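You operate a simulated robot arm through the tools that you are given. There is no shell and no other tool. Be economical: measure what you need, move in short steps, check, and stop when the job is done.

You run a simulated robot arm. Do the job below in one go: nothing can be reset, and whatever is moved stays where it is left.

JOB
Turn the air down to about 3 bar, blow the silver jig clear, then shut and vent the red valve.
Fine: the swarf goes into the silver pan; the small red button vents.

It is judged by the outcome, as a careful person would: the job done as asked, and still so three seconds after it is handed in. It fails if anything else is knocked over, pushed out of place, dropped, spilled or broken.

ROBOT AND FRAMES
A 7-joint arm with a two-finger parallel gripper, fixed in place. Base frame: the origin is at the foot of the arm, x ahead of it, y to its left, z up; the work surface is at about z = 0.88. Readings come in m, rad, newtons and seconds.
With the tool pointing down near the work surface it reaches from about 0.36 to 0.78 m from the base axis. Its first joint turns from -2.897 to 2.897 rad. Payload 3.91 kg.
The TCP is the grasp point between the finger pads, 0.03 m short of the fingertips. In the tool frame z runs along the fingers and y along their closing line. Largest opening 0.11 m; finger width 0.02, thickness 0.01; the body of the gripper, 0.048 by 0.112 m, starts 0.055 m behind the TCP.
Orientation is that of the tool frame in the base frame, as [roll, pitch, yaw] about the fixed x, y, z axes, in that order (R = Rz(yaw) Ry(pitch) Rx(roll)). With the fingers straight down and closing along the base's y, the tool's x points along the base's -x, its y along +y and its z along -z.

CONTROLS
- The arm moves only by the tool step_arm. Its argument "steps" is text: rows parted by semicolons, each of 7 numbers parted by spaces: the shift along the tool's x, y, z in units of 300 mm (1.0 is 300 mm), then the turn, a rotation vector about the tool's x, y, z in units of 120 degrees (1.0 is 120 degrees), then the finger opening in m, from 0 to 0.11. In form: tx ty tz rx ry rz fingers; .... A call has 1 to 10 rows; each row is the pose to reach, as a shift and turn from the pose commanded when the call began, along the tool's axes at that moment. A call with a number of a shift or a turn outside -1 to 1 is refused whole. Each row takes 0.2 s and may step no farther than 0.05 m and 0.15 rad from the row before; otherwise, or with a gripper value out of range, the whole call is refused. A pose out of reach is approached as far as the arm can. The call stops where the force on the tool passes 40 N (or 10 N more than at its start, if that is more) or the arm is blocked; 0.2 s more then pass. Each finger travels about 0.153 m/s and halts on what it meets, pressing with about 38 N; the grip force reading is that of the motor and also rises with nothing between the fingers. The clock runs only during rows and for 0.2 s after the last one: add rows that repeat a pose to give the fingers time. It gives the time, the measured TCP pose, the force on the tool (base axes), the opening and the grip force at its end, in the units of the frame above (readings bear some noise), and new pictures: "views" is both (left out), scene, wrist or none.
- Cameras (640 x 400 px; columns grow to the right, rows downward): "scene" is fixed at [0.0628, 0.5135, 1.6439]; the picture's right is [-0.57, -0.82, 0.00], its down [-0.39, 0.27, -0.88] and it looks along [0.72, -0.50, -0.48] (base axes); focal length 321 px, centre (320, 200). "wrist" rides on the gripper at [0.077, 0.007, -0.115] in the tool frame; the picture's right is [-0.09, 1.00, 0.00], its down [-0.80, -0.07, -0.59] and it looks along [-0.59, -0.05, 0.80] (tool axes); focal length 270 px, centre (320, 200). There is no depth. A picture from a camera that has moved, and an enlarged one, comes with that camera's place and axes in the base frame and with its lens. The place of the scene camera against the robot may be out by one fixed shift of up to 0.025 m in any direction.
- slide_trunk(by): slides the trunk up (or, below 0, down) by that many m; the arm rides with it, the base frame stays. It gives what a move gives, with no picture.
- enlarge(camera, box): a new picture of the part [left, top, right, bottom] of that camera's present view, enlarged. The clock stands still meanwhile.
- hand_in(): hands the job in; it is judged then, once.

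Work in short steps. Places have to be worked out from the pictures, the camera data and where the tool is seen: move nearer, look again, correct. Check each grasp and each placing, and mend what went wrong. You have 120 turns and 170 pictures in all, those below and enlarged ones among them. Open the gripper and draw the arm clear of the work before you hand the job in, unless the task says otherwise; then end with one line.

The tools are called after ">>>" by a JSON object that holds its "method" and its "body". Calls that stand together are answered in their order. step_arm: Moves the arm, as the interface text tells. Its arguments: {"type":"object","properties":{"steps":{"type":"string"},"views":{"type":"string","enum":["both","scene","wrist","none"]}},"required":["steps"]} The other tools are called the same way: slide_trunk (by) slides the trunk up or down; enlarge (camera, box) takes an enlarged picture of a part of a camera's view; hand_in () hands the job in.

At the start:

```text
clock: 0.0
eef_pos: [0.3332, 0.0563, 1.4487]
tcp_rot: [3.141, 0.0, -3.141]
wrist_force: [-0.5, 0.4, -0.2]
gripper_width: 0.11
grasp_force: 0.1
trunk travel left (down, up): [-0.575, 0.035]
```

scene: 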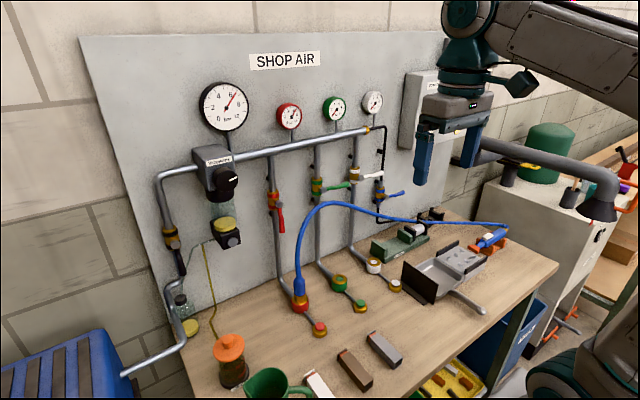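
wrist: 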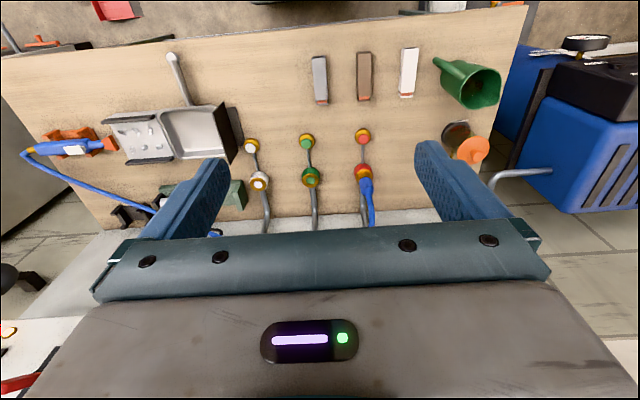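

I'll begin by looking closely at the panel, the regulator and the bench in enlarged views.

>>> {"method": "enlarge", "body": {"camera": "scene", "box": [140, 60, 300, 260]}}

>>> {"method": "enlarge", "body": {"camera": "scene", "box": [250, 80, 420, 240]}}

>>> {"method": "enlarge", "body": {"camera": "scene", "box": [350, 190, 540, 320]}}

>>> {"method": "enlarge", "body": {"camera": "scene", "box": [160, 240, 420, 400]}}

```text
2.00 times, centred on (220, 160) of scene
camera zoom: at [0.0628, 0.5135, 1.6439], right [-0.57, -0.82, 0.0], down [-0.39, 0.27, -0.88], along [0.72, -0.5, -0.48], focal length 642 px, centre (520, 280)
```

zoom: 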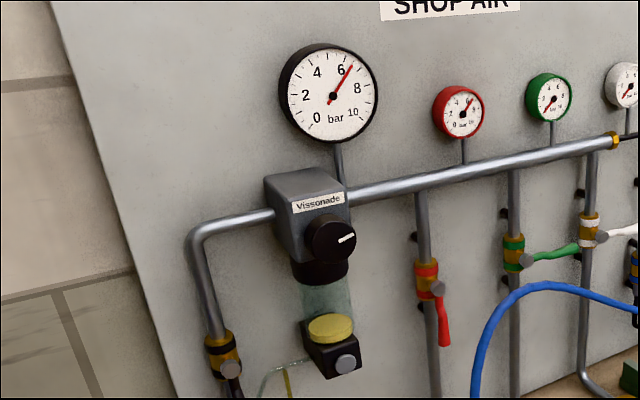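

```text
2.50 times, centred on (335, 160) of scene
camera zoom: at [0.0628, 0.5135, 1.6439], right [-0.57, -0.82, 0.0], down [-0.39, 0.27, -0.88], along [0.72, -0.5, -0.48], focal length 802 px, centre (282, 300)
```

zoom: 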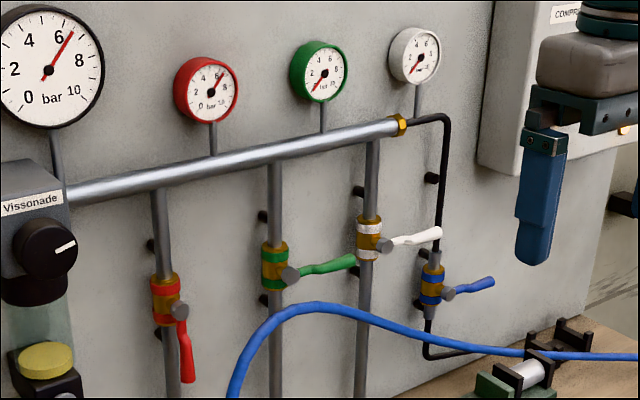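

```text
3.08 times, centred on (445, 255) of scene
camera zoom: at [0.0628, 0.5135, 1.6439], right [-0.57, -0.82, 0.0], down [-0.39, 0.27, -0.88], along [0.72, -0.5, -0.48], focal length 987 px, centre (-65, 31)
```

zoom: 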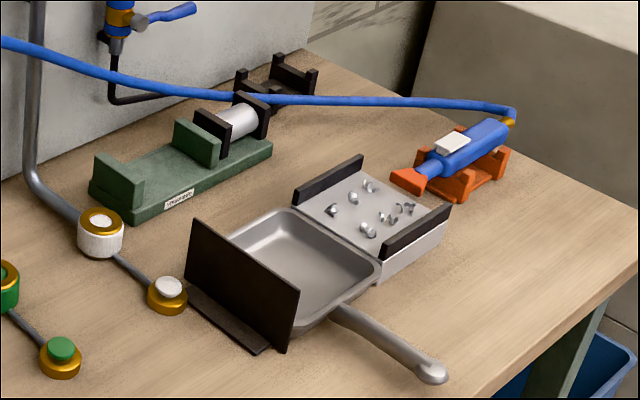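

```text
2.46 times, centred on (290, 320) of scene
camera zoom: at [0.0628, 0.5135, 1.6439], right [-0.57, -0.82, 0.0], down [-0.39, 0.27, -0.88], along [0.72, -0.5, -0.48], focal length 790 px, centre (394, -95)
```

zoom: 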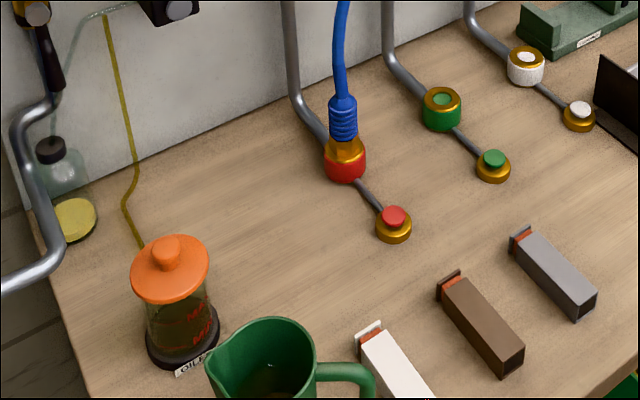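

The panel seems to be the plane x≈0.82, with the regulator knob near (0.70, 0.32, 1.35). The gun lies in its rest along y, its nozzle towards the jig and pan. I'll start bringing the tool to horizontal, pointing at the panel, and check its reach as I go.

>>> {"method": "step_arm", "body": {"steps": "-0.04 0.05 0 0 -0.06 0 0.11; -0.08 0.1 0 0 -0.12 0 0.11; -0.12 0.15 0 0 -0.18 0 0.11; -0.16 0.2 0 0 -0.24 0 0.11; -0.2 0.25 0 0 -0.3 0 0.11; -0.24 0.3 0 0 -0.36 0 0.11; -0.28 0.35 0 0 -0.42 0 0.11; -0.32 0.4 0 0 -0.48 0 0.11; -0.36 0.45 0 0 -0.54 0 0.11; -0.4 0.5 0 0 -0.6 0 0.11"}}

```text
clock: 2.2
eef_pos: [0.4441, 0.2378, 1.4364]
tcp_rot: [3.052, 1.213, -3.123]
wrist_force: [-0.2, 0.5, -0.3]
gripper_width: 0.1099
grasp_force: 0.2
trunk travel left (down, up): [-0.575, 0.035]
camera wrist: at [0.3093, 0.2322, 1.4042], right [-0.07, 0.99, 0.11], down [-0.27, -0.13, 0.96], along [0.96, 0.04, 0.27], focal length 270 px, centre (320, 200)
```

scene: 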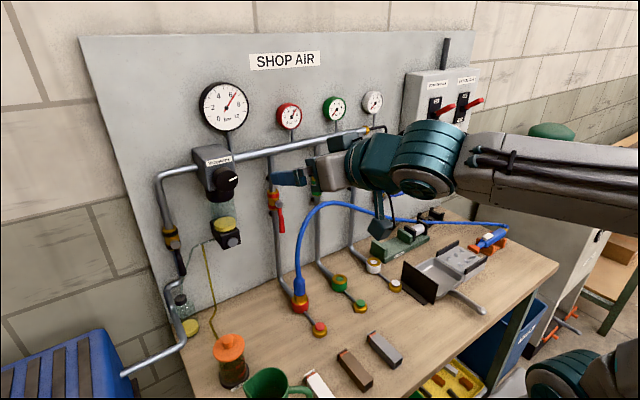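
wrist: 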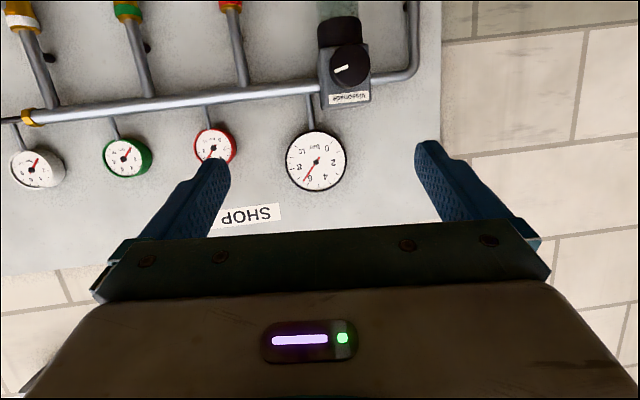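

The tool came round as planned, though the measured pose differs a little from the commanded one. I'll hold still for a moment to see whether it settles.

>>> {"method": "step_arm", "body": {"steps": "0 0 0 0 0 0 0.11; 0 0 0 0 0 0 0.11", "views": "none"}}

```text
clock: 2.8
eef_pos: [0.4434, 0.2369, 1.4341]
tcp_rot: [3.058, 1.211, -3.118]
wrist_force: [0.6, 0.3, -0.2]
gripper_width: 0.1097
grasp_force: 0.0
trunk travel left (down, up): [-0.575, 0.035]
```

It has stopped at some limit of the arm, probably because it is too near the base for a level tool. I'll move forward and down to the knob's height while finishing the levelling.

>>> {"method": "step_arm", "body": {"steps": "0.052 0.066 0.085 0 -0.03 0 0.11; 0.104 0.132 0.17 0 -0.06 0 0.11; 0.156 0.198 0.255 0 -0.09 0 0.11; 0.208 0.264 0.34 0 -0.12 0 0.11; 0.26 0.33 0.425 0 -0.15 0 0.11; 0.26 0.33 0.425 0 -0.15 0 0.11", "views": "wrist"}}

```text
clock: 3.2
eef_pos: [0.4265, 0.2978, 1.4162]
tcp_rot: [2.953, 1.212, -3.076]
wrist_force: [0.1, 0.1, -0.8]
gripper_width: 0.1099
grasp_force: 0.0
trunk travel left (down, up): [-0.575, 0.035]
stopped in row 1: the arm was blocked; the commanded pose is now the measured one
camera wrist: at [0.2947, 0.2754, 1.3845], right [-0.21, 0.97, 0.15], down [-0.24, -0.2, 0.95], along [0.95, 0.16, 0.27], focal length 270 px, centre (320, 200)
```

wrist: 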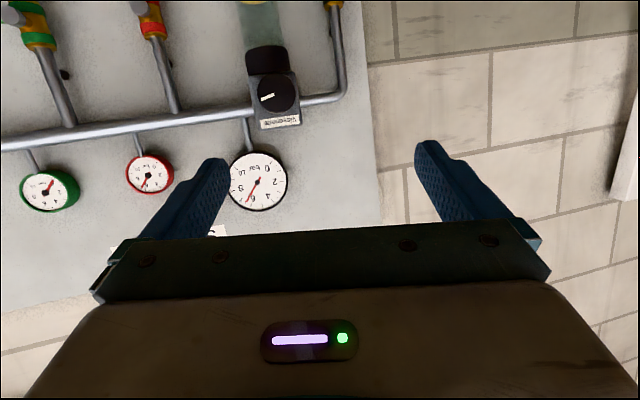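

It stopped at a joint limit: the wrist can't tip up any further with the shoulder this high. Lowering the trunk drops the shoulder below the target height. The tool would come down to about z≈1.17 at x≈0.43, which is free space.

>>> {"method": "slide_trunk", "body": {"by": -0.25}}

```text
clock: 5.8
eef_pos: [0.4296, 0.2951, 1.1653]
tcp_rot: [2.955, 1.207, -3.079]
wrist_force: [-0.6, 0.4, 0.7]
gripper_width: 0.1099
grasp_force: 0.1
trunk travel left (down, up): [-0.325, 0.285]
```

With the shoulder lower, I'll raise the tool to the knob's height and level it squarely at the panel.

>>> {"method": "step_arm", "body": {"steps": "-0.1 0.0025 0.0035 0.02 -0.029 -0.002 0.11; -0.2 0.005 0.007 0.04 -0.058 -0.004 0.11; -0.31 0.0075 0.0105 0.06 -0.087 -0.006 0.11; -0.41 0.01 0.014 0.08 -0.116 -0.008 0.11; -0.51 0.0125 0.0175 0.1 -0.145 -0.01 0.11; -0.613 0.015 0.021 0.1175 -0.174 -0.011 0.11; -0.613 0.015 0.021 0.1175 -0.174 -0.011 0.11"}}

```text
clock: 6.4
eef_pos: [0.413, 0.3559, 1.2067]
tcp_rot: [2.843, 1.258, -3.082]
wrist_force: [0.4, -0.1, 0.6]
gripper_width: 0.11
grasp_force: 0.0
trunk travel left (down, up): [-0.325, 0.285]
stopped in row 3: the arm was blocked; the commanded pose is now the measured one
camera wrist: at [0.2853, 0.3216, 1.1681], right [-0.31, 0.93, 0.17], down [-0.26, -0.26, 0.93], along [0.91, 0.24, 0.32], focal length 270 px, centre (320, 200)
```

scene: 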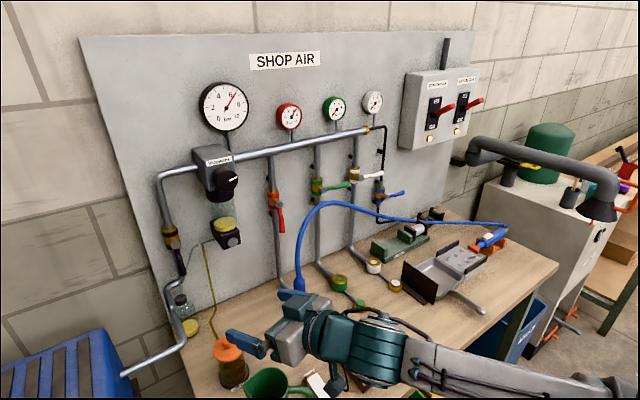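
wrist: 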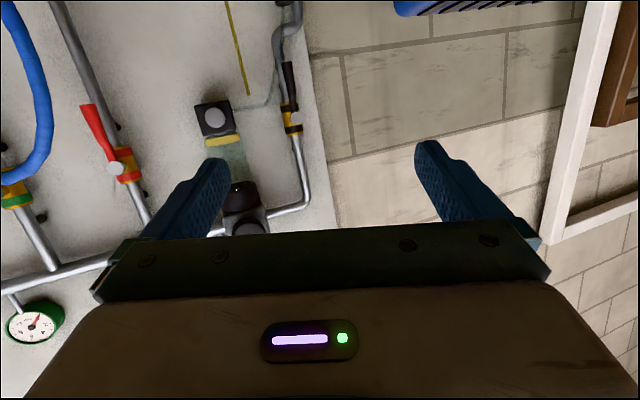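

It is still limited in the wrist. I'll keep the orientation and translate forward and up, which should relieve that joint.

>>> {"method": "step_arm", "body": {"steps": "-0.104 -0.067 0.032 0 0 0 0.11; -0.208 -0.134 0.064 0 0 0 0.11; -0.312 -0.2 0.097 0 0 0 0.11; -0.416 -0.269 0.129 0 0 0 0.11; -0.416 -0.269 0.129 0 0 0 0.11", "views": "none"}}

```text
clock: 7.6
eef_pos: [0.5132, 0.2947, 1.3094]
tcp_rot: [2.856, 1.264, -3.072]
wrist_force: [-0.3, -0.7, 0.0]
gripper_width: 0.1099
grasp_force: 0.0
trunk travel left (down, up): [-0.325, 0.285]
```

That tracked well. Now I'll finish levelling from here.

>>> {"method": "step_arm", "body": {"steps": "-0.019 0.002 -0.006 0.034 -0.03 -0.0036 0.11; -0.038 0.004 -0.012 0.068 -0.06 -0.0072 0.11; -0.057 0.006 -0.018 0.102 -0.09 -0.0108 0.11; -0.076 0.008 -0.024 0.136 -0.12 -0.0144 0.11; -0.095 0.009 -0.029 0.1695 -0.149 -0.018 0.11; -0.095 0.009 -0.029 0.1695 -0.149 -0.018 0.11"}}

```text
clock: 9.0
eef_pos: [0.5117, 0.295, 1.3382]
tcp_rot: [-0.536, 1.565, -0.543]
wrist_force: [0.1, -0.4, 0.3]
gripper_width: 0.1098
grasp_force: 0.0
trunk travel left (down, up): [-0.325, 0.285]
camera wrist: at [0.3987, 0.3028, 1.2609], right [0.01, 1.0, 0.08], down [-0.6, -0.06, 0.8], along [0.8, -0.05, 0.6], focal length 270 px, centre (320, 200)
```

scene: 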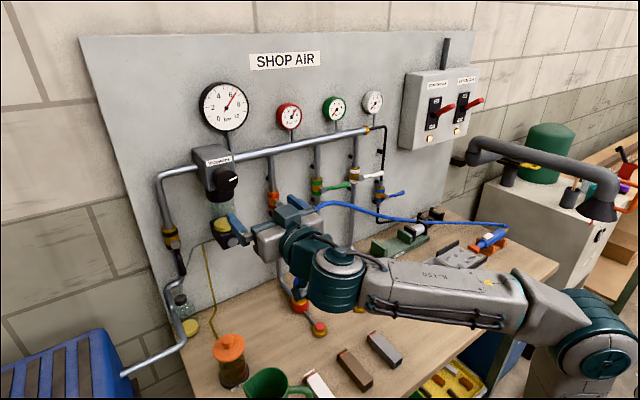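
wrist: 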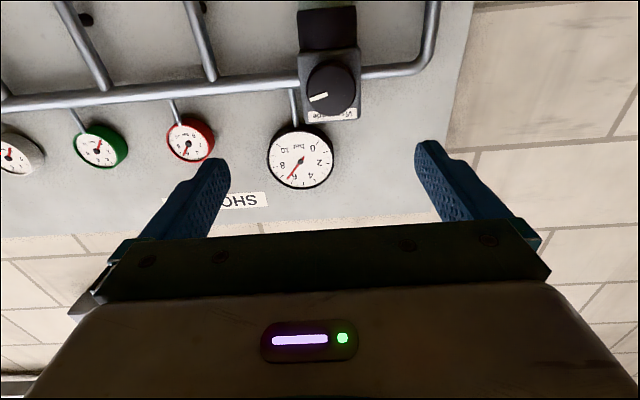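

The tool is level now. Triangulating the wrist views puts the knob face at about (0.683, 0.306, 1.334). I'll advance partway and re-check the alignment.

>>> {"method": "step_arm", "body": {"steps": "0.01 0.02 0.1 0 0 0 0.11; 0.013 0.037 0.2 0 0 0 0.11; 0.013 0.037 0.3 0 0 0 0.11; 0.013 0.037 0.3 0 0 0 0.11"}}

```text
clock: 10.0
eef_pos: [0.6037, 0.3049, 1.3339]
tcp_rot: [-0.695, 1.564, -0.7]
wrist_force: [0.4, 0.6, 0.1]
gripper_width: 0.1101
grasp_force: 0.1
trunk travel left (down, up): [-0.325, 0.285]
camera wrist: at [0.4899, 0.3137, 1.2561], right [0.0, 1.0, 0.08], down [-0.6, -0.06, 0.8], along [0.8, -0.05, 0.6], focal length 270 px, centre (320, 200)
```

scene: 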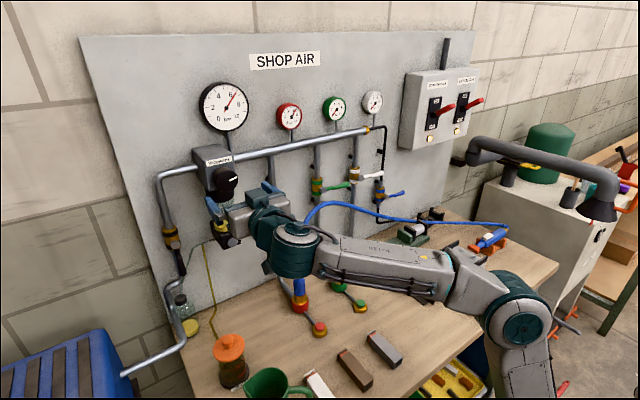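
wrist: 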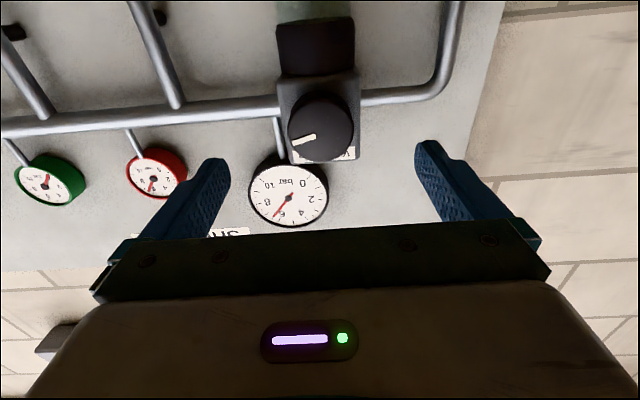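

The alignment holds: the knob is at y≈0.307, z≈1.333 and about 46 mm wide. I'll advance so the pads straddle it, then close.

>>> {"method": "step_arm", "body": {"steps": "0 0.004 0.12 0 0 0 0.11; 0 0.006 0.24 0 0 0 0.11; 0 0.006 0.24 0 0 0 0.11; 0 0.006 0.24 0 0 0 0.05; 0 0.006 0.24 0 0 0 0.03; 0 0.006 0.24 0 0 0 0.03; 0 0.006 0.24 0 0 0 0.03"}}

```text
clock: 11.6
eef_pos: [0.6746, 0.3058, 1.334]
tcp_rot: [-0.574, 1.563, -0.579]
wrist_force: [0.2, -5.0, 0.0]
gripper_width: 0.0517
grasp_force: 45.3
trunk travel left (down, up): [-0.325, 0.285]
camera wrist: at [0.5608, 0.3137, 1.2573], right [0.01, 1.0, 0.08], down [-0.6, -0.06, 0.8], along [0.8, -0.06, 0.6], focal length 270 px, centre (320, 200)
```

scene: 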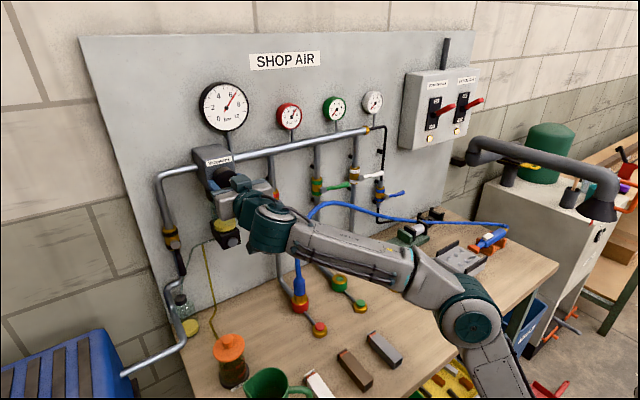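
wrist: 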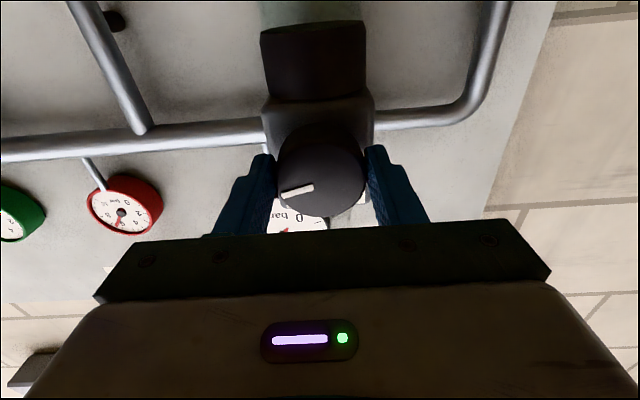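

The knob is gripped (51.7 mm). I'll turn it about 0.42 rad counter-clockwise and read the gauge.

>>> {"method": "step_arm", "body": {"steps": "0 0 0 0 0 -0.06 0.03; 0 0 0 0 0 -0.12 0.03; 0 0 0 0 0 -0.18 0.03; 0 0 0 0 0 -0.2 0.03; 0 0 0 0 0 -0.2 0.03"}}

>>> {"method": "enlarge", "body": {"camera": "scene", "box": [180, 70, 320, 157]}}

```text
clock: 12.8
eef_pos: [0.6749, 0.3034, 1.3353]
tcp_rot: [-1.561, 1.148, -1.57]
wrist_force: [-4.1, -10.3, -4.6]
gripper_width: 0.0517
grasp_force: 45.1
trunk travel left (down, up): [-0.325, 0.285]
camera wrist: at [0.5605, 0.2806, 1.2618], right [0.01, 0.94, -0.33], down [-0.6, 0.27, 0.76], along [0.8, 0.19, 0.56], focal length 270 px, centre (320, 200)
```

scene: 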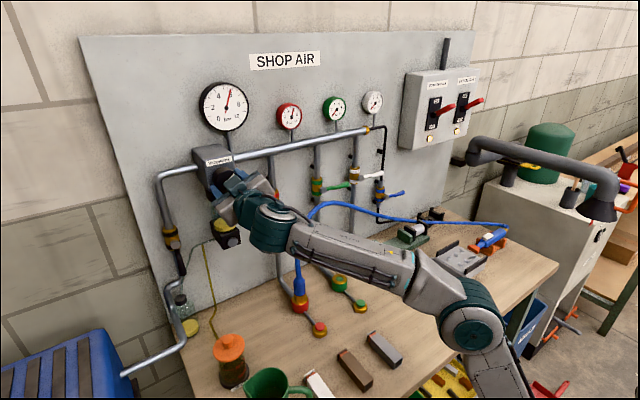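
wrist: 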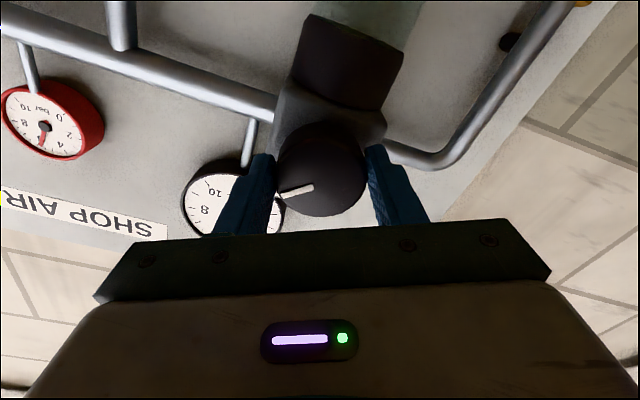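

```text
4.57 times, centred on (250, 114) of scene
camera zoom: at [0.0628, 0.5135, 1.6439], right [-0.57, -0.82, 0.0], down [-0.39, 0.27, -0.88], along [0.72, -0.5, -0.48], focal length 1466 px, centre (640, 595)
```

zoom: 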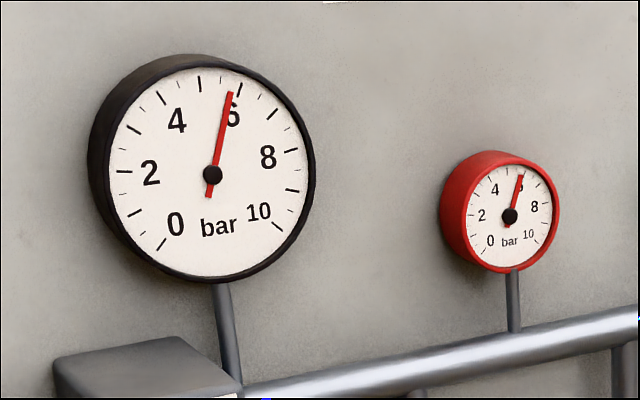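

The direction is right: the main gauge has gone from about 6.5 to 5.8 bar, roughly 1.6 bar/rad. I'll turn about 0.8 rad further and read it again.

>>> {"method": "step_arm", "body": {"steps": "0 -0.006 0 0 0 -0.065 0.03; 0 -0.006 0 0 0 -0.13 0.03; 0 -0.006 0 0 0 -0.195 0.03; 0 -0.006 0 0 0 -0.26 0.03; 0 -0.006 0 0 0 -0.325 0.03; 0 -0.006 0 0 0 -0.38 0.03; 0 -0.006 0 0 0 -0.38 0.03", "views": "none"}}

>>> {"method": "enlarge", "body": {"camera": "scene", "box": [180, 70, 320, 157]}}

```text
clock: 14.4
eef_pos: [0.6738, 0.3024, 1.3358]
tcp_rot: [-1.564, 0.353, -1.576]
wrist_force: [-1.9, -10.7, 0.7]
gripper_width: 0.0516
grasp_force: 45.0
trunk travel left (down, up): [-0.325, 0.285]
```

```text
4.57 times, centred on (250, 114) of scene
camera zoom: at [0.0628, 0.5135, 1.6439], right [-0.57, -0.82, 0.0], down [-0.39, 0.27, -0.88], along [0.72, -0.5, -0.48], focal length 1466 px, centre (640, 595)
```

zoom: 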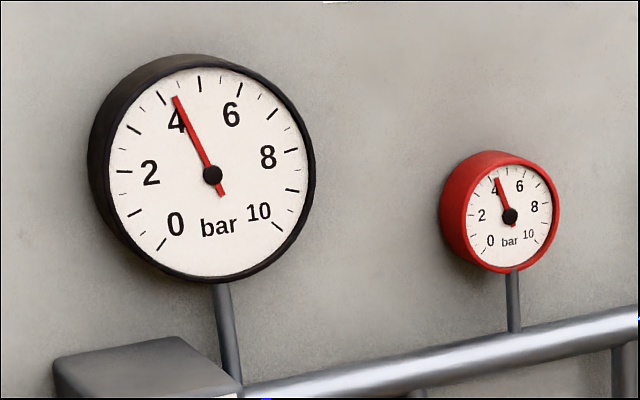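

It now reads about 4.4 bar, at roughly 1.8 bar/rad. Another 0.73 rad or so should bring it to about 3.

>>> {"method": "step_arm", "body": {"steps": "0 -0.006 0 0 0 -0.065 0.03; 0 -0.006 0 0 0 -0.13 0.03; 0 -0.006 0 0 0 -0.195 0.03; 0 -0.006 0 0 0 -0.26 0.03; 0 -0.006 0 0 0 -0.325 0.03; 0 -0.006 0 0 0 -0.35 0.03; 0 -0.006 0 0 0 -0.35 0.03", "views": "none"}}

>>> {"method": "enlarge", "body": {"camera": "scene", "box": [180, 70, 320, 157]}}

```text
clock: 16.0
eef_pos: [0.6759, 0.3023, 1.339]
tcp_rot: [-1.565, -0.381, -1.58]
wrist_force: [16.1, -3.2, 24.2]
gripper_width: 0.0516
grasp_force: 44.9
trunk travel left (down, up): [-0.325, 0.285]
```

```text
4.57 times, centred on (250, 114) of scene
camera zoom: at [0.0628, 0.5135, 1.6439], right [-0.57, -0.82, 0.0], down [-0.39, 0.27, -0.88], along [0.72, -0.5, -0.48], focal length 1466 px, centre (640, 595)
```

zoom: 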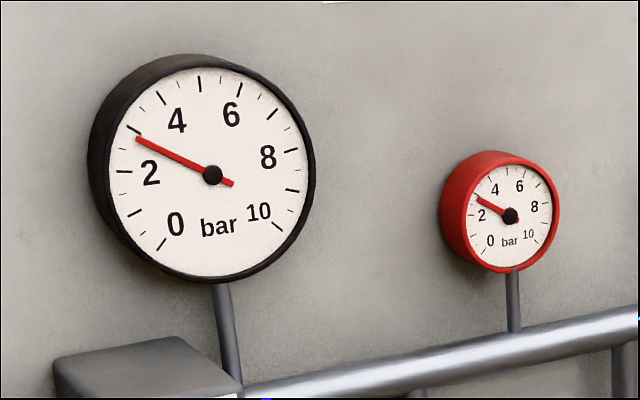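

It reads about 2.85 bar, with a little contact force building up. I'll turn back about 0.08 rad.

>>> {"method": "step_arm", "body": {"steps": "0 0 0 0 0 0.04 0.03; 0 0 0 0 0 0.04 0.03", "views": "wrist"}}

>>> {"method": "enlarge", "body": {"camera": "scene", "box": [180, 70, 320, 157]}}

```text
clock: 16.4
eef_pos: [0.6752, 0.3024, 1.3392]
tcp_rot: [-1.56, -0.305, -1.582]
wrist_force: [10.9, -0.1, 8.2]
gripper_width: 0.0515
grasp_force: 45.3
trunk travel left (down, up): [-0.325, 0.285]
stopped in row 2: the force on the tool passed its limit (the readings are from after the stop); the commanded pose is now the measured one
camera wrist: at [0.5595, 0.2288, 1.3544], right [0.01, -0.22, -0.98], down [-0.59, 0.79, -0.18], along [0.81, 0.58, -0.12], focal length 270 px, centre (320, 200)
```

wrist: 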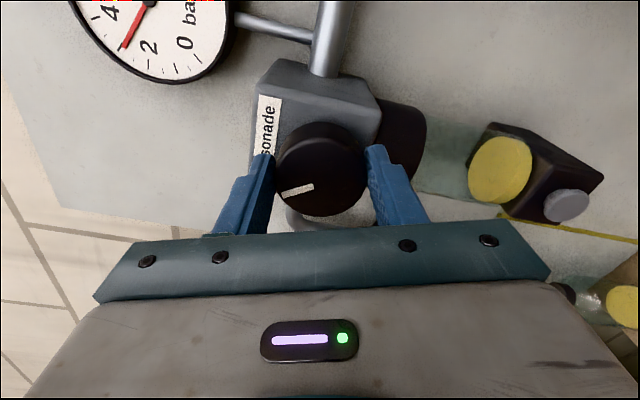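

```text
4.57 times, centred on (250, 114) of scene
camera zoom: at [0.0628, 0.5135, 1.6439], right [-0.57, -0.82, 0.0], down [-0.39, 0.27, -0.88], along [0.72, -0.5, -0.48], focal length 1466 px, centre (640, 595)
```

zoom: 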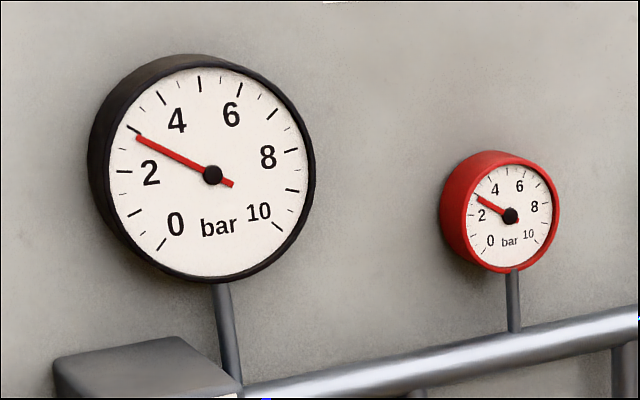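

It reads about 2.9 bar on both gauges, which is good enough for "about 3". I'll release gently and back straight out.

>>> {"method": "step_arm", "body": {"steps": "0 0 0 0 0 0 0.07; 0 0 0 0 0 0 0.07; 0 0 -0.1 0 0 0 0.07; 0 0 -0.25 0 0 0 0.07; 0 0 -0.4 0 0 0 0.07; 0 0 -0.5 0 0 0 0.07; 0 0 -0.5 0 0 0 0.07"}}

>>> {"method": "enlarge", "body": {"camera": "scene", "box": [180, 70, 320, 157]}}

```text
clock: 18.0
eef_pos: [0.5228, 0.302, 1.3377]
tcp_rot: [-1.559, -0.306, -1.579]
wrist_force: [0.0, 0.4, 0.1]
gripper_width: 0.07
grasp_force: 0.1
trunk travel left (down, up): [-0.325, 0.285]
camera wrist: at [0.4075, 0.2277, 1.3535], right [0.01, -0.21, -0.98], down [-0.59, 0.79, -0.18], along [0.81, 0.58, -0.12], focal length 270 px, centre (320, 200)
```

scene: 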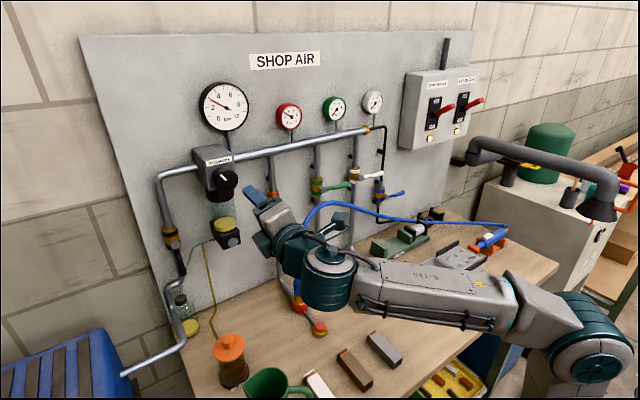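
wrist: 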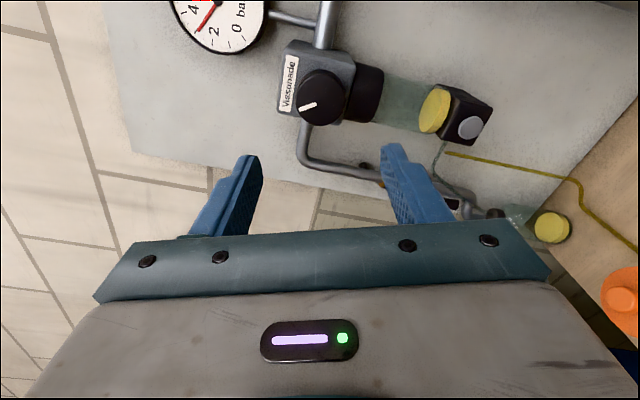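

```text
4.57 times, centred on (250, 114) of scene
camera zoom: at [0.0628, 0.5135, 1.6439], right [-0.57, -0.82, 0.0], down [-0.39, 0.27, -0.88], along [0.72, -0.5, -0.48], focal length 1466 px, centre (640, 595)
```

zoom: 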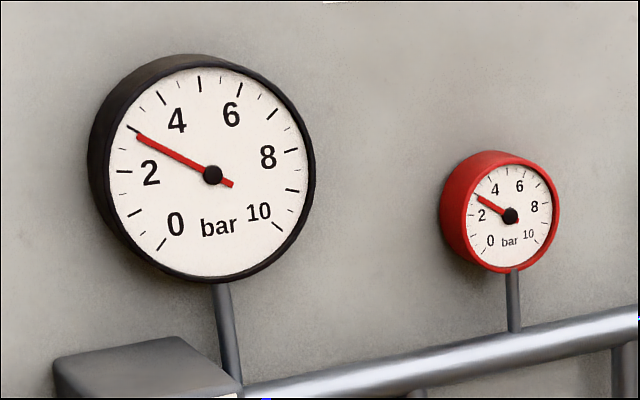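

It's steady at about 2.9 bar. Next is the gun: I'll swing the tool back to pointing down while moving towards the middle of the bench, well above the hose.

>>> {"method": "step_arm", "body": {"steps": "0.09 -0.007 -0.027 -0.064 -0.02 0 0.07; 0.18 -0.014 -0.054 -0.128 -0.04 0 0.07; 0.27 -0.02 -0.08 -0.191 -0.06 0 0.07; 0.36 -0.027 -0.107 -0.255 -0.08 0 0.07; 0.45 -0.034 -0.134 -0.319 -0.1 0 0.07; 0.54 -0.041 -0.16 -0.383 -0.12 0 0.07; 0.63 -0.048 -0.187 -0.447 -0.14 0 0.07; 0.72 -0.054 -0.214 -0.51 -0.16 0 0.07; 0.81 -0.061 -0.24 -0.574 -0.18 0 0.07; 0.9 -0.068 -0.267 -0.638 -0.2 0 0.07"}}

```text
clock: 20.2
eef_pos: [0.3972, 0.0445, 1.3132]
tcp_rot: [-2.896, -0.047, -1.283]
wrist_force: [-0.5, -0.4, -0.7]
gripper_width: 0.0702
grasp_force: 0.1
out of reach, approached as far as the arm can: row 6, 7, 8, 9, 10
trunk travel left (down, up): [-0.325, 0.285]
camera wrist: at [0.3855, -0.0332, 1.4261], right [-0.95, -0.2, -0.25], down [-0.31, 0.77, 0.55], along [0.08, 0.6, -0.79], focal length 270 px, centre (320, 200)
```

scene: 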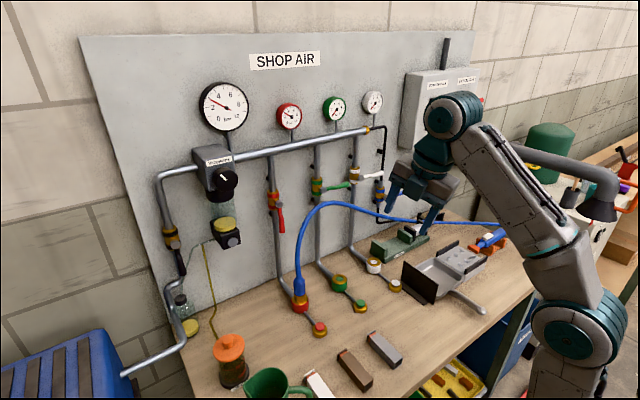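
wrist: 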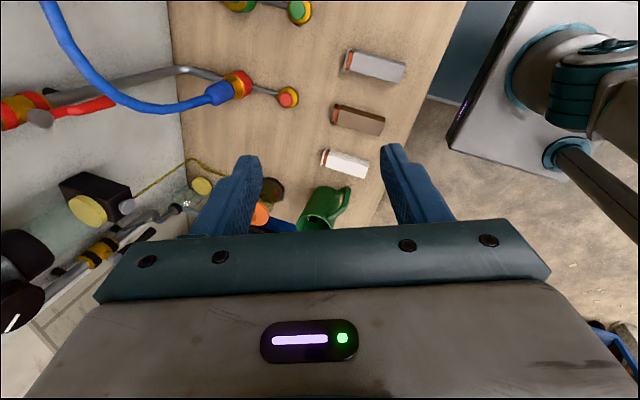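

The high part was out of reach with the trunk low, but the arm is clear. I'll come down and towards the jig with the fingers closing along x, keeping to the near side of the hose.

>>> {"method": "step_arm", "body": {"steps": "0.072 0.046 0.097 -0.01 -0.002 0.018 0.07; 0.144 0.092 0.194 -0.02 -0.004 0.036 0.07; 0.216 0.139 0.29 -0.03 -0.005 0.054 0.07; 0.289 0.185 0.387 -0.04 -0.007 0.072 0.07; 0.361 0.231 0.484 -0.05 -0.009 0.09 0.07; 0.433 0.277 0.58 -0.06 -0.011 0.11 0.07; 0.505 0.324 0.677 -0.07 -0.012 0.128 0.07; 0.577 0.37 0.774 -0.081 -0.014 0.145 0.07; 0.577 0.37 0.774 -0.081 -0.014 0.145 0.07"}}

```text
clock: 22.2
eef_pos: [0.4067, -0.1455, 1.0657]
tcp_rot: [-3.063, 0.029, -1.578]
wrist_force: [0.3, 0.2, 0.7]
gripper_width: 0.0697
grasp_force: 0.1
trunk travel left (down, up): [-0.325, 0.285]
camera wrist: at [0.3892, -0.2244, 1.1774], right [-0.99, 0.1, -0.07], down [0.03, 0.78, 0.62], along [0.12, 0.61, -0.78], focal length 270 px, centre (320, 200)
```

scene: 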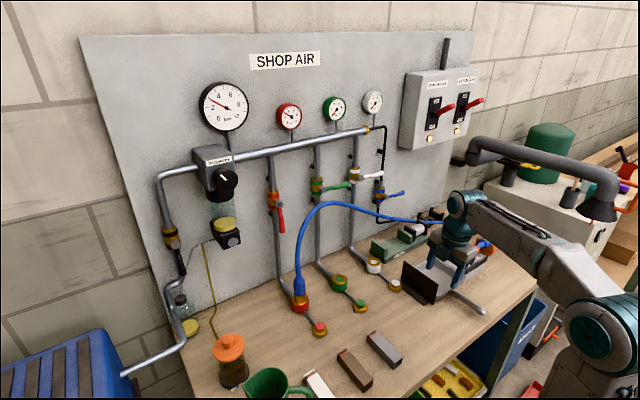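
wrist: 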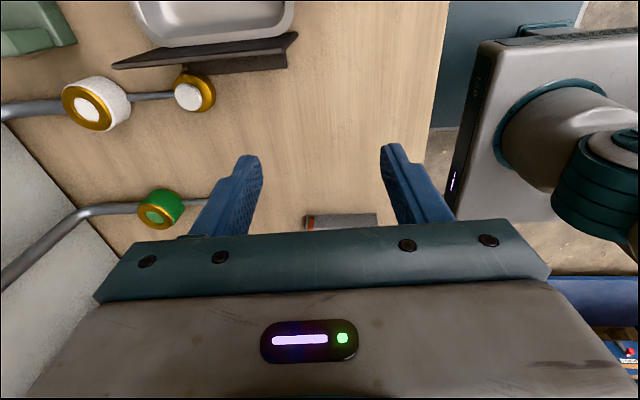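

The commanded pose was reset to where the arm got to, so I'm at (0.407, -0.146, 1.066), nearly vertical. I'll correct the tilt, rise, and go on towards -y to look at the jig and gun.

>>> {"method": "step_arm", "body": {"steps": "0.02 0 -0.15 -0.01 0 0 0.07; 0.12 -0.02 -0.28 -0.02 0 0 0.07; 0.26 -0.04 -0.35 -0.03 0 0 0.07; 0.4 -0.06 -0.42 -0.0375 0 0 0.07; 0.54 -0.09 -0.45 -0.0375 0 0 0.07; 0.68 -0.12 -0.45 -0.0375 0 0 0.07; 0.82 -0.14 -0.45 -0.0375 0 0 0.07; 0.95 -0.14 -0.45 -0.0375 0 0 0.07; 0.95 -0.14 -0.45 -0.0375 0 0 0.07"}}

```text
clock: 24.2
eef_pos: [0.4028, -0.3772, 1.1732]
tcp_rot: [-3.141, 0.027, -1.577]
wrist_force: [0.0, 0.2, 0.3]
gripper_width: 0.0701
grasp_force: 0.0
out of reach, approached as far as the arm can: row 5, 6, 7, 8, 9
trunk travel left (down, up): [-0.325, 0.285]
camera wrist: at [0.3952, -0.4549, 1.2854], right [-1.0, 0.09, 0.0], down [0.07, 0.78, 0.62], along [0.06, 0.61, -0.79], focal length 270 px, centre (320, 200)
```

scene: 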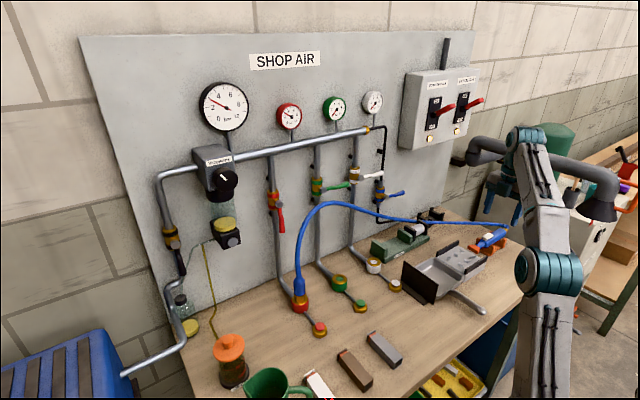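
wrist: 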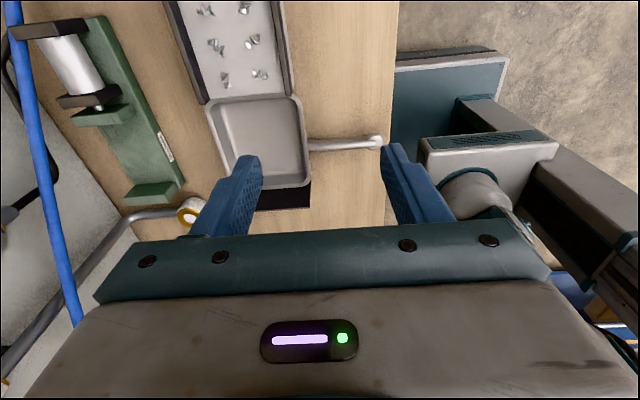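

The jig with its chips, the pan, and the hose (on the far side) are all in view. The arm is near its height limit with the trunk this low, so I'll raise the trunk a bit.

>>> {"method": "slide_trunk", "body": {"by": 0.12}}

```text
clock: 25.7
eef_pos: [0.4023, -0.3763, 1.2918]
tcp_rot: [-3.14, 0.028, -1.576]
wrist_force: [0.2, 0.1, 0.6]
gripper_width: 0.0701
grasp_force: 0.0
trunk travel left (down, up): [-0.445, 0.165]
```

Now I'll move over towards the gun.

>>> {"method": "step_arm", "body": {"steps": "0.12 -0.03 0.06 0 0 0 0.07; 0.24 -0.06 0.12 0 0 0 0.07; 0.36 -0.1 0.18 0 0 0 0.07; 0.48 -0.13 0.24 0 0 0 0.07; 0.583 -0.167 0.3 0 0 0 0.07; 0.583 -0.167 0.3 0 0 0 0.07"}}

```text
clock: 27.1
eef_pos: [0.4146, -0.4769, 1.2147]
tcp_rot: [-3.141, 0.027, -1.575]
wrist_force: [0.1, 1.1, -0.5]
gripper_width: 0.0699
grasp_force: 0.1
out of reach, approached as far as the arm can: row 2, 3, 4, 5, 6
trunk travel left (down, up): [-0.445, 0.165]
camera wrist: at [0.4077, -0.5558, 1.3279], right [-1.0, 0.09, 0.0], down [0.07, 0.78, 0.62], along [0.06, 0.61, -0.79], focal length 270 px, centre (320, 200)
```

scene: 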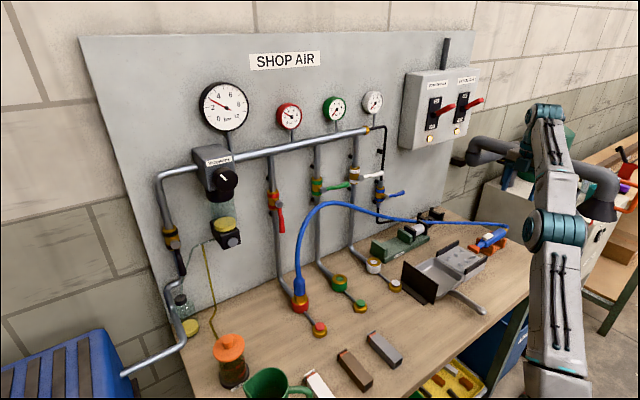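
wrist: 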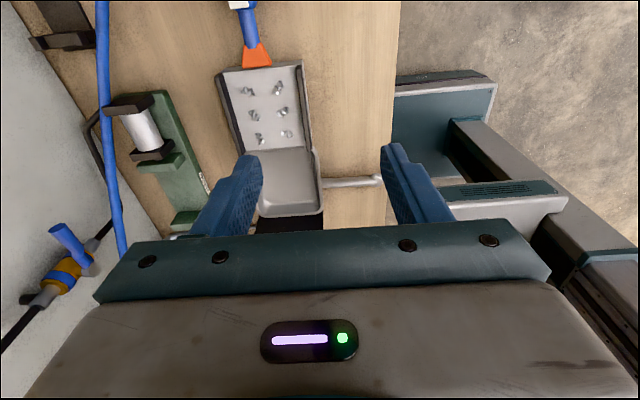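

The nozzle is at about (0.497, -0.49), with the white trigger pad behind it. I'll descend a little while extending to -y, keeping x below about 0.44 to clear the hose.

>>> {"method": "step_arm", "body": {"steps": "0.05 0 0.12 0 0 0 0.07; 0.12 -0.03 0.23 0 0 0 0.07; 0.2 -0.05 0.333 0 0 0 0.07; 0.267 -0.067 0.333 0 0 0 0.07; 0.267 -0.067 0.333 0 0 0 0.07"}}

```text
clock: 28.3
eef_pos: [0.4296, -0.5447, 1.1102]
tcp_rot: [-3.14, 0.026, -1.574]
wrist_force: [0.0, 0.2, 0.2]
gripper_width: 0.0703
grasp_force: 0.1
out of reach, approached as far as the arm can: row 4, 5
trunk travel left (down, up): [-0.445, 0.165]
camera wrist: at [0.4212, -0.6234, 1.2228], right [-1.0, 0.09, 0.0], down [0.07, 0.78, 0.62], along [0.06, 0.61, -0.79], focal length 270 px, centre (320, 200)
```

scene: 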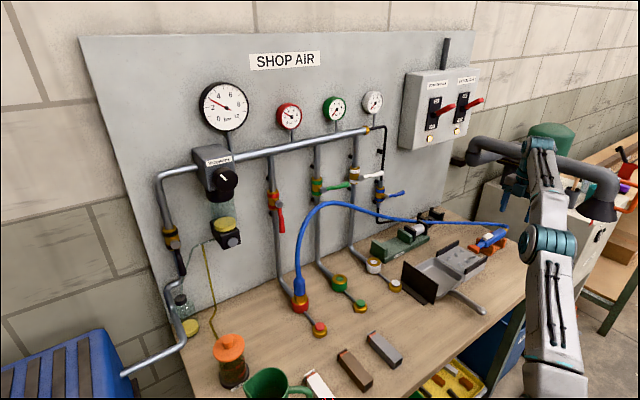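
wrist: 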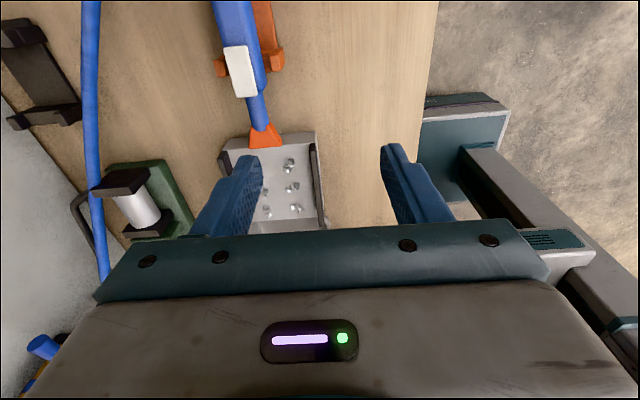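

This is a good view: triangulation puts the trigger pad at about (0.50, -0.565, 0.946) and the nozzle at (0.498, -0.50). I'll enlarge the gun and jig and raise the trunk for more reach.

>>> {"method": "enlarge", "body": {"camera": "wrist", "box": [180, 0, 360, 112]}}

>>> {"method": "enlarge", "body": {"camera": "scene", "box": [430, 215, 520, 270]}}

>>> {"method": "slide_trunk", "body": {"by": 0.15}}

```text
3.56 times, centred on (270, 56) of wrist
camera zoom: at [0.4212, -0.6234, 1.2228], right [-1.0, 0.09, 0.0], down [0.07, 0.78, 0.62], along [0.06, 0.61, -0.79], focal length 961 px, centre (498, 712)
```

zoom: 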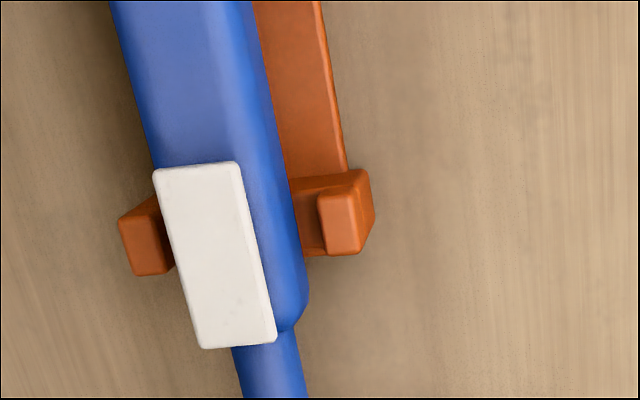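

```text
7.11 times, centred on (475, 242) of scene
camera zoom: at [0.0628, 0.5135, 1.6439], right [-0.57, -0.82, 0.0], down [-0.39, 0.27, -0.88], along [0.72, -0.5, -0.48], focal length 2281 px, centre (-782, -102)
```

zoom: 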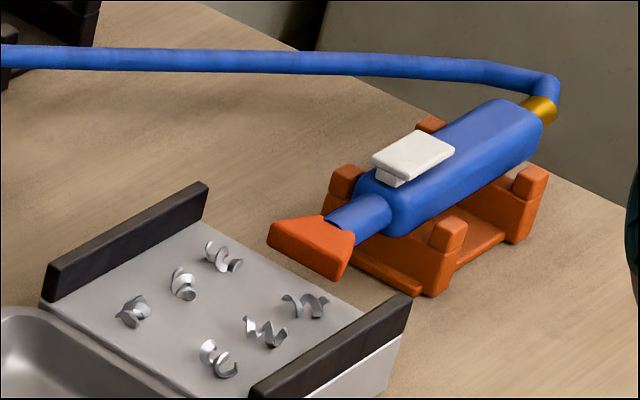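

```text
clock: 30.1
eef_pos: [0.4301, -0.5439, 1.2598]
tcp_rot: [-3.14, 0.029, -1.577]
wrist_force: [0.0, -0.3, 0.0]
gripper_width: 0.0697
grasp_force: 0.0
trunk travel left (down, up): [-0.595, 0.015]
```

The gun sits securely in its rest with the nozzle centred on the jig, so pressing the pad from above over the front support should blow straight across into the pan. I'll close the fingers and come over the pad.

>>> {"method": "step_arm", "body": {"steps": "0.02 -0.04 0.12 0 0 0 0; 0.04 -0.09 0.25 0 0 0 0; 0.06 -0.14 0.38 0 0 0 0; 0.08 -0.19 0.51 0 0 0 0; 0.103 -0.233 0.6 0 0 0 0; 0.103 -0.233 0.667 0 0 0 0; 0.103 -0.233 0.667 0 0 0 0"}}

```text
clock: 31.7
eef_pos: [0.5015, -0.5692, 1.0597]
tcp_rot: [-3.14, 0.027, -1.574]
wrist_force: [0.3, 0.4, 0.2]
gripper_width: 0.0
grasp_force: 37.8
trunk travel left (down, up): [-0.595, 0.015]
camera wrist: at [0.4939, -0.6486, 1.1722], right [-1.0, 0.09, 0.0], down [0.07, 0.78, 0.62], along [0.06, 0.61, -0.79], focal length 270 px, centre (320, 200)
```

scene: 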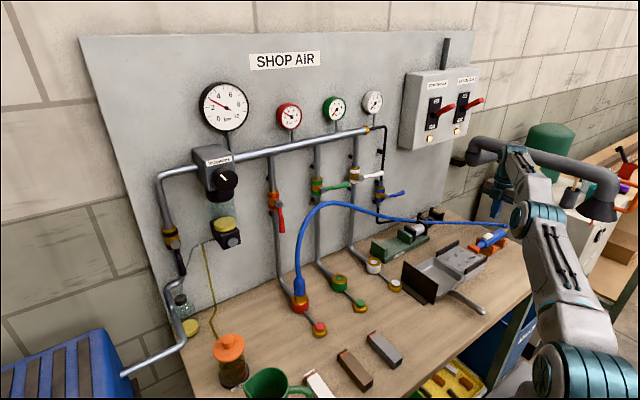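
wrist: 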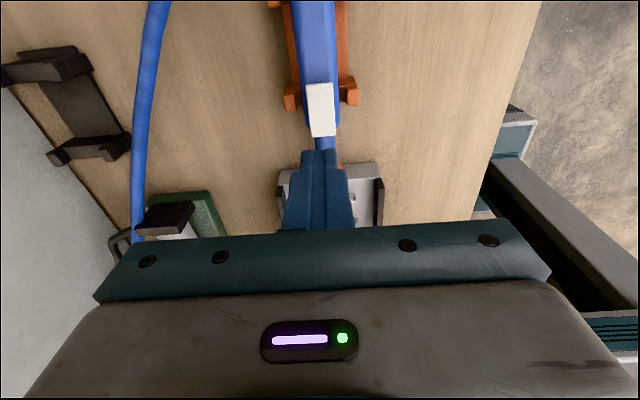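

The pad spans y≈-0.592 to -0.547 at x≈0.502, and the supports are at y≈-0.58. I'll shift to y≈-0.577 and lower to just above the pad.

>>> {"method": "step_arm", "body": {"steps": "0.025 0 0.08 0 0 0 0; 0.025 0 0.16 0 0 0 0; 0.025 0 0.16 0 0 0 0", "views": "wrist"}}

>>> {"method": "enlarge", "body": {"camera": "scene", "box": [430, 200, 530, 262]}}

```text
clock: 32.5
eef_pos: [0.5009, -0.576, 1.0125]
tcp_rot: [-3.138, 0.026, -1.579]
wrist_force: [-0.4, -0.2, 0.5]
gripper_width: 0.0
grasp_force: 37.5
trunk travel left (down, up): [-0.595, 0.015]
camera wrist: at [0.493, -0.6544, 1.1248], right [-1.0, 0.09, 0.0], down [0.07, 0.78, 0.62], along [0.06, 0.61, -0.79], focal length 270 px, centre (320, 200)
```

wrist: 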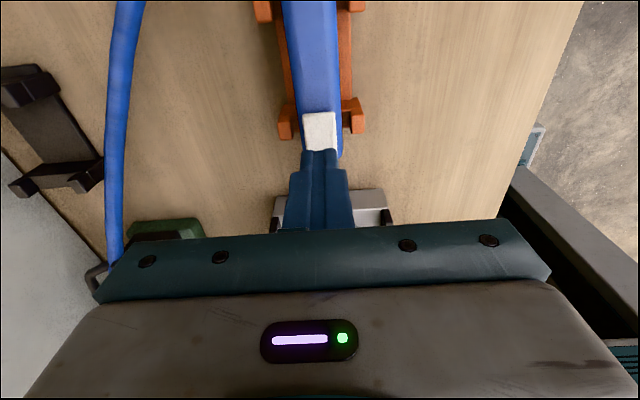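

```text
6.40 times, centred on (480, 231) of scene
camera zoom: at [0.0628, 0.5135, 1.6439], right [-0.57, -0.82, 0.0], down [-0.39, 0.27, -0.88], along [0.72, -0.5, -0.48], focal length 2053 px, centre (-704, 2)
```

zoom: 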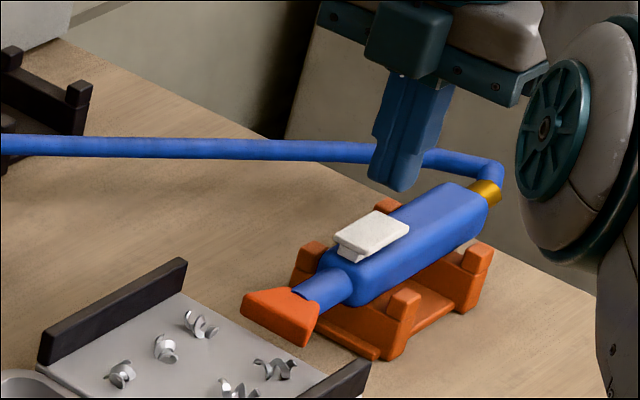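

The tip is about 30 mm above the pad, lined up with its rear half. I'll shift 6 mm forward and press down slowly.

>>> {"method": "step_arm", "body": {"steps": "-0.02 0 0.05 0 0 0 0; -0.02 0 0.08 0 0 0 0; -0.02 0 0.1 0 0 0 0; -0.02 0 0.11 0 0 0 0", "views": "wrist"}}

>>> {"method": "enlarge", "body": {"camera": "scene", "box": [400, 200, 530, 281]}}

```text
clock: 33.5
eef_pos: [0.5002, -0.5693, 0.9818]
tcp_rot: [-3.136, 0.023, -1.578]
wrist_force: [3.1, -2.7, 17.1]
gripper_width: 0.0
grasp_force: 37.7
trunk travel left (down, up): [-0.595, 0.015]
camera wrist: at [0.4915, -0.6483, 1.0949], right [-1.0, 0.09, 0.0], down [0.07, 0.79, 0.61], along [0.06, 0.61, -0.79], focal length 270 px, centre (320, 200)
```

wrist: 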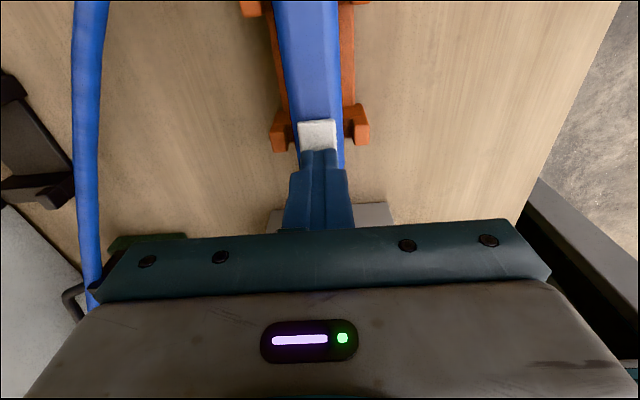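

```text
4.92 times, centred on (465, 240) of scene
camera zoom: at [0.0628, 0.5135, 1.6439], right [-0.57, -0.82, 0.0], down [-0.39, 0.27, -0.88], along [0.72, -0.5, -0.48], focal length 1579 px, centre (-394, 1)
```

zoom: 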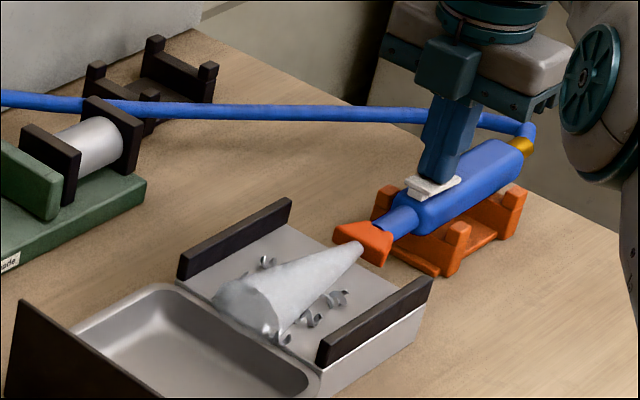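

Air is blowing over the jig at 17 N of press. I'll hold it and watch the chips.

>>> {"method": "step_arm", "body": {"steps": "0 0 0 0 0 0 0; 0 0 0 0 0 0 0; 0 0 0 0 0 0 0; 0 0 0 0 0 0 0; 0 0 0 0 0 0 0; 0 0 0 0 0 0 0", "views": "none"}}

>>> {"method": "enlarge", "body": {"camera": "scene", "box": [400, 200, 530, 281]}}

```text
clock: 34.9
eef_pos: [0.4993, -0.568, 0.9815]
tcp_rot: [-3.135, 0.024, -1.576]
wrist_force: [8.0, -0.8, 28.3]
gripper_width: 0.0
grasp_force: 37.7
trunk travel left (down, up): [-0.595, 0.015]
```

```text
4.92 times, centred on (465, 240) of scene
camera zoom: at [0.0628, 0.5135, 1.6439], right [-0.57, -0.82, 0.0], down [-0.39, 0.27, -0.88], along [0.72, -0.5, -0.48], focal length 1579 px, centre (-394, 1)
```

zoom: 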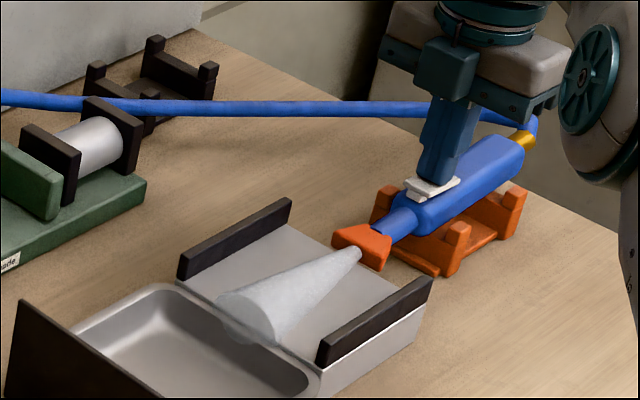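

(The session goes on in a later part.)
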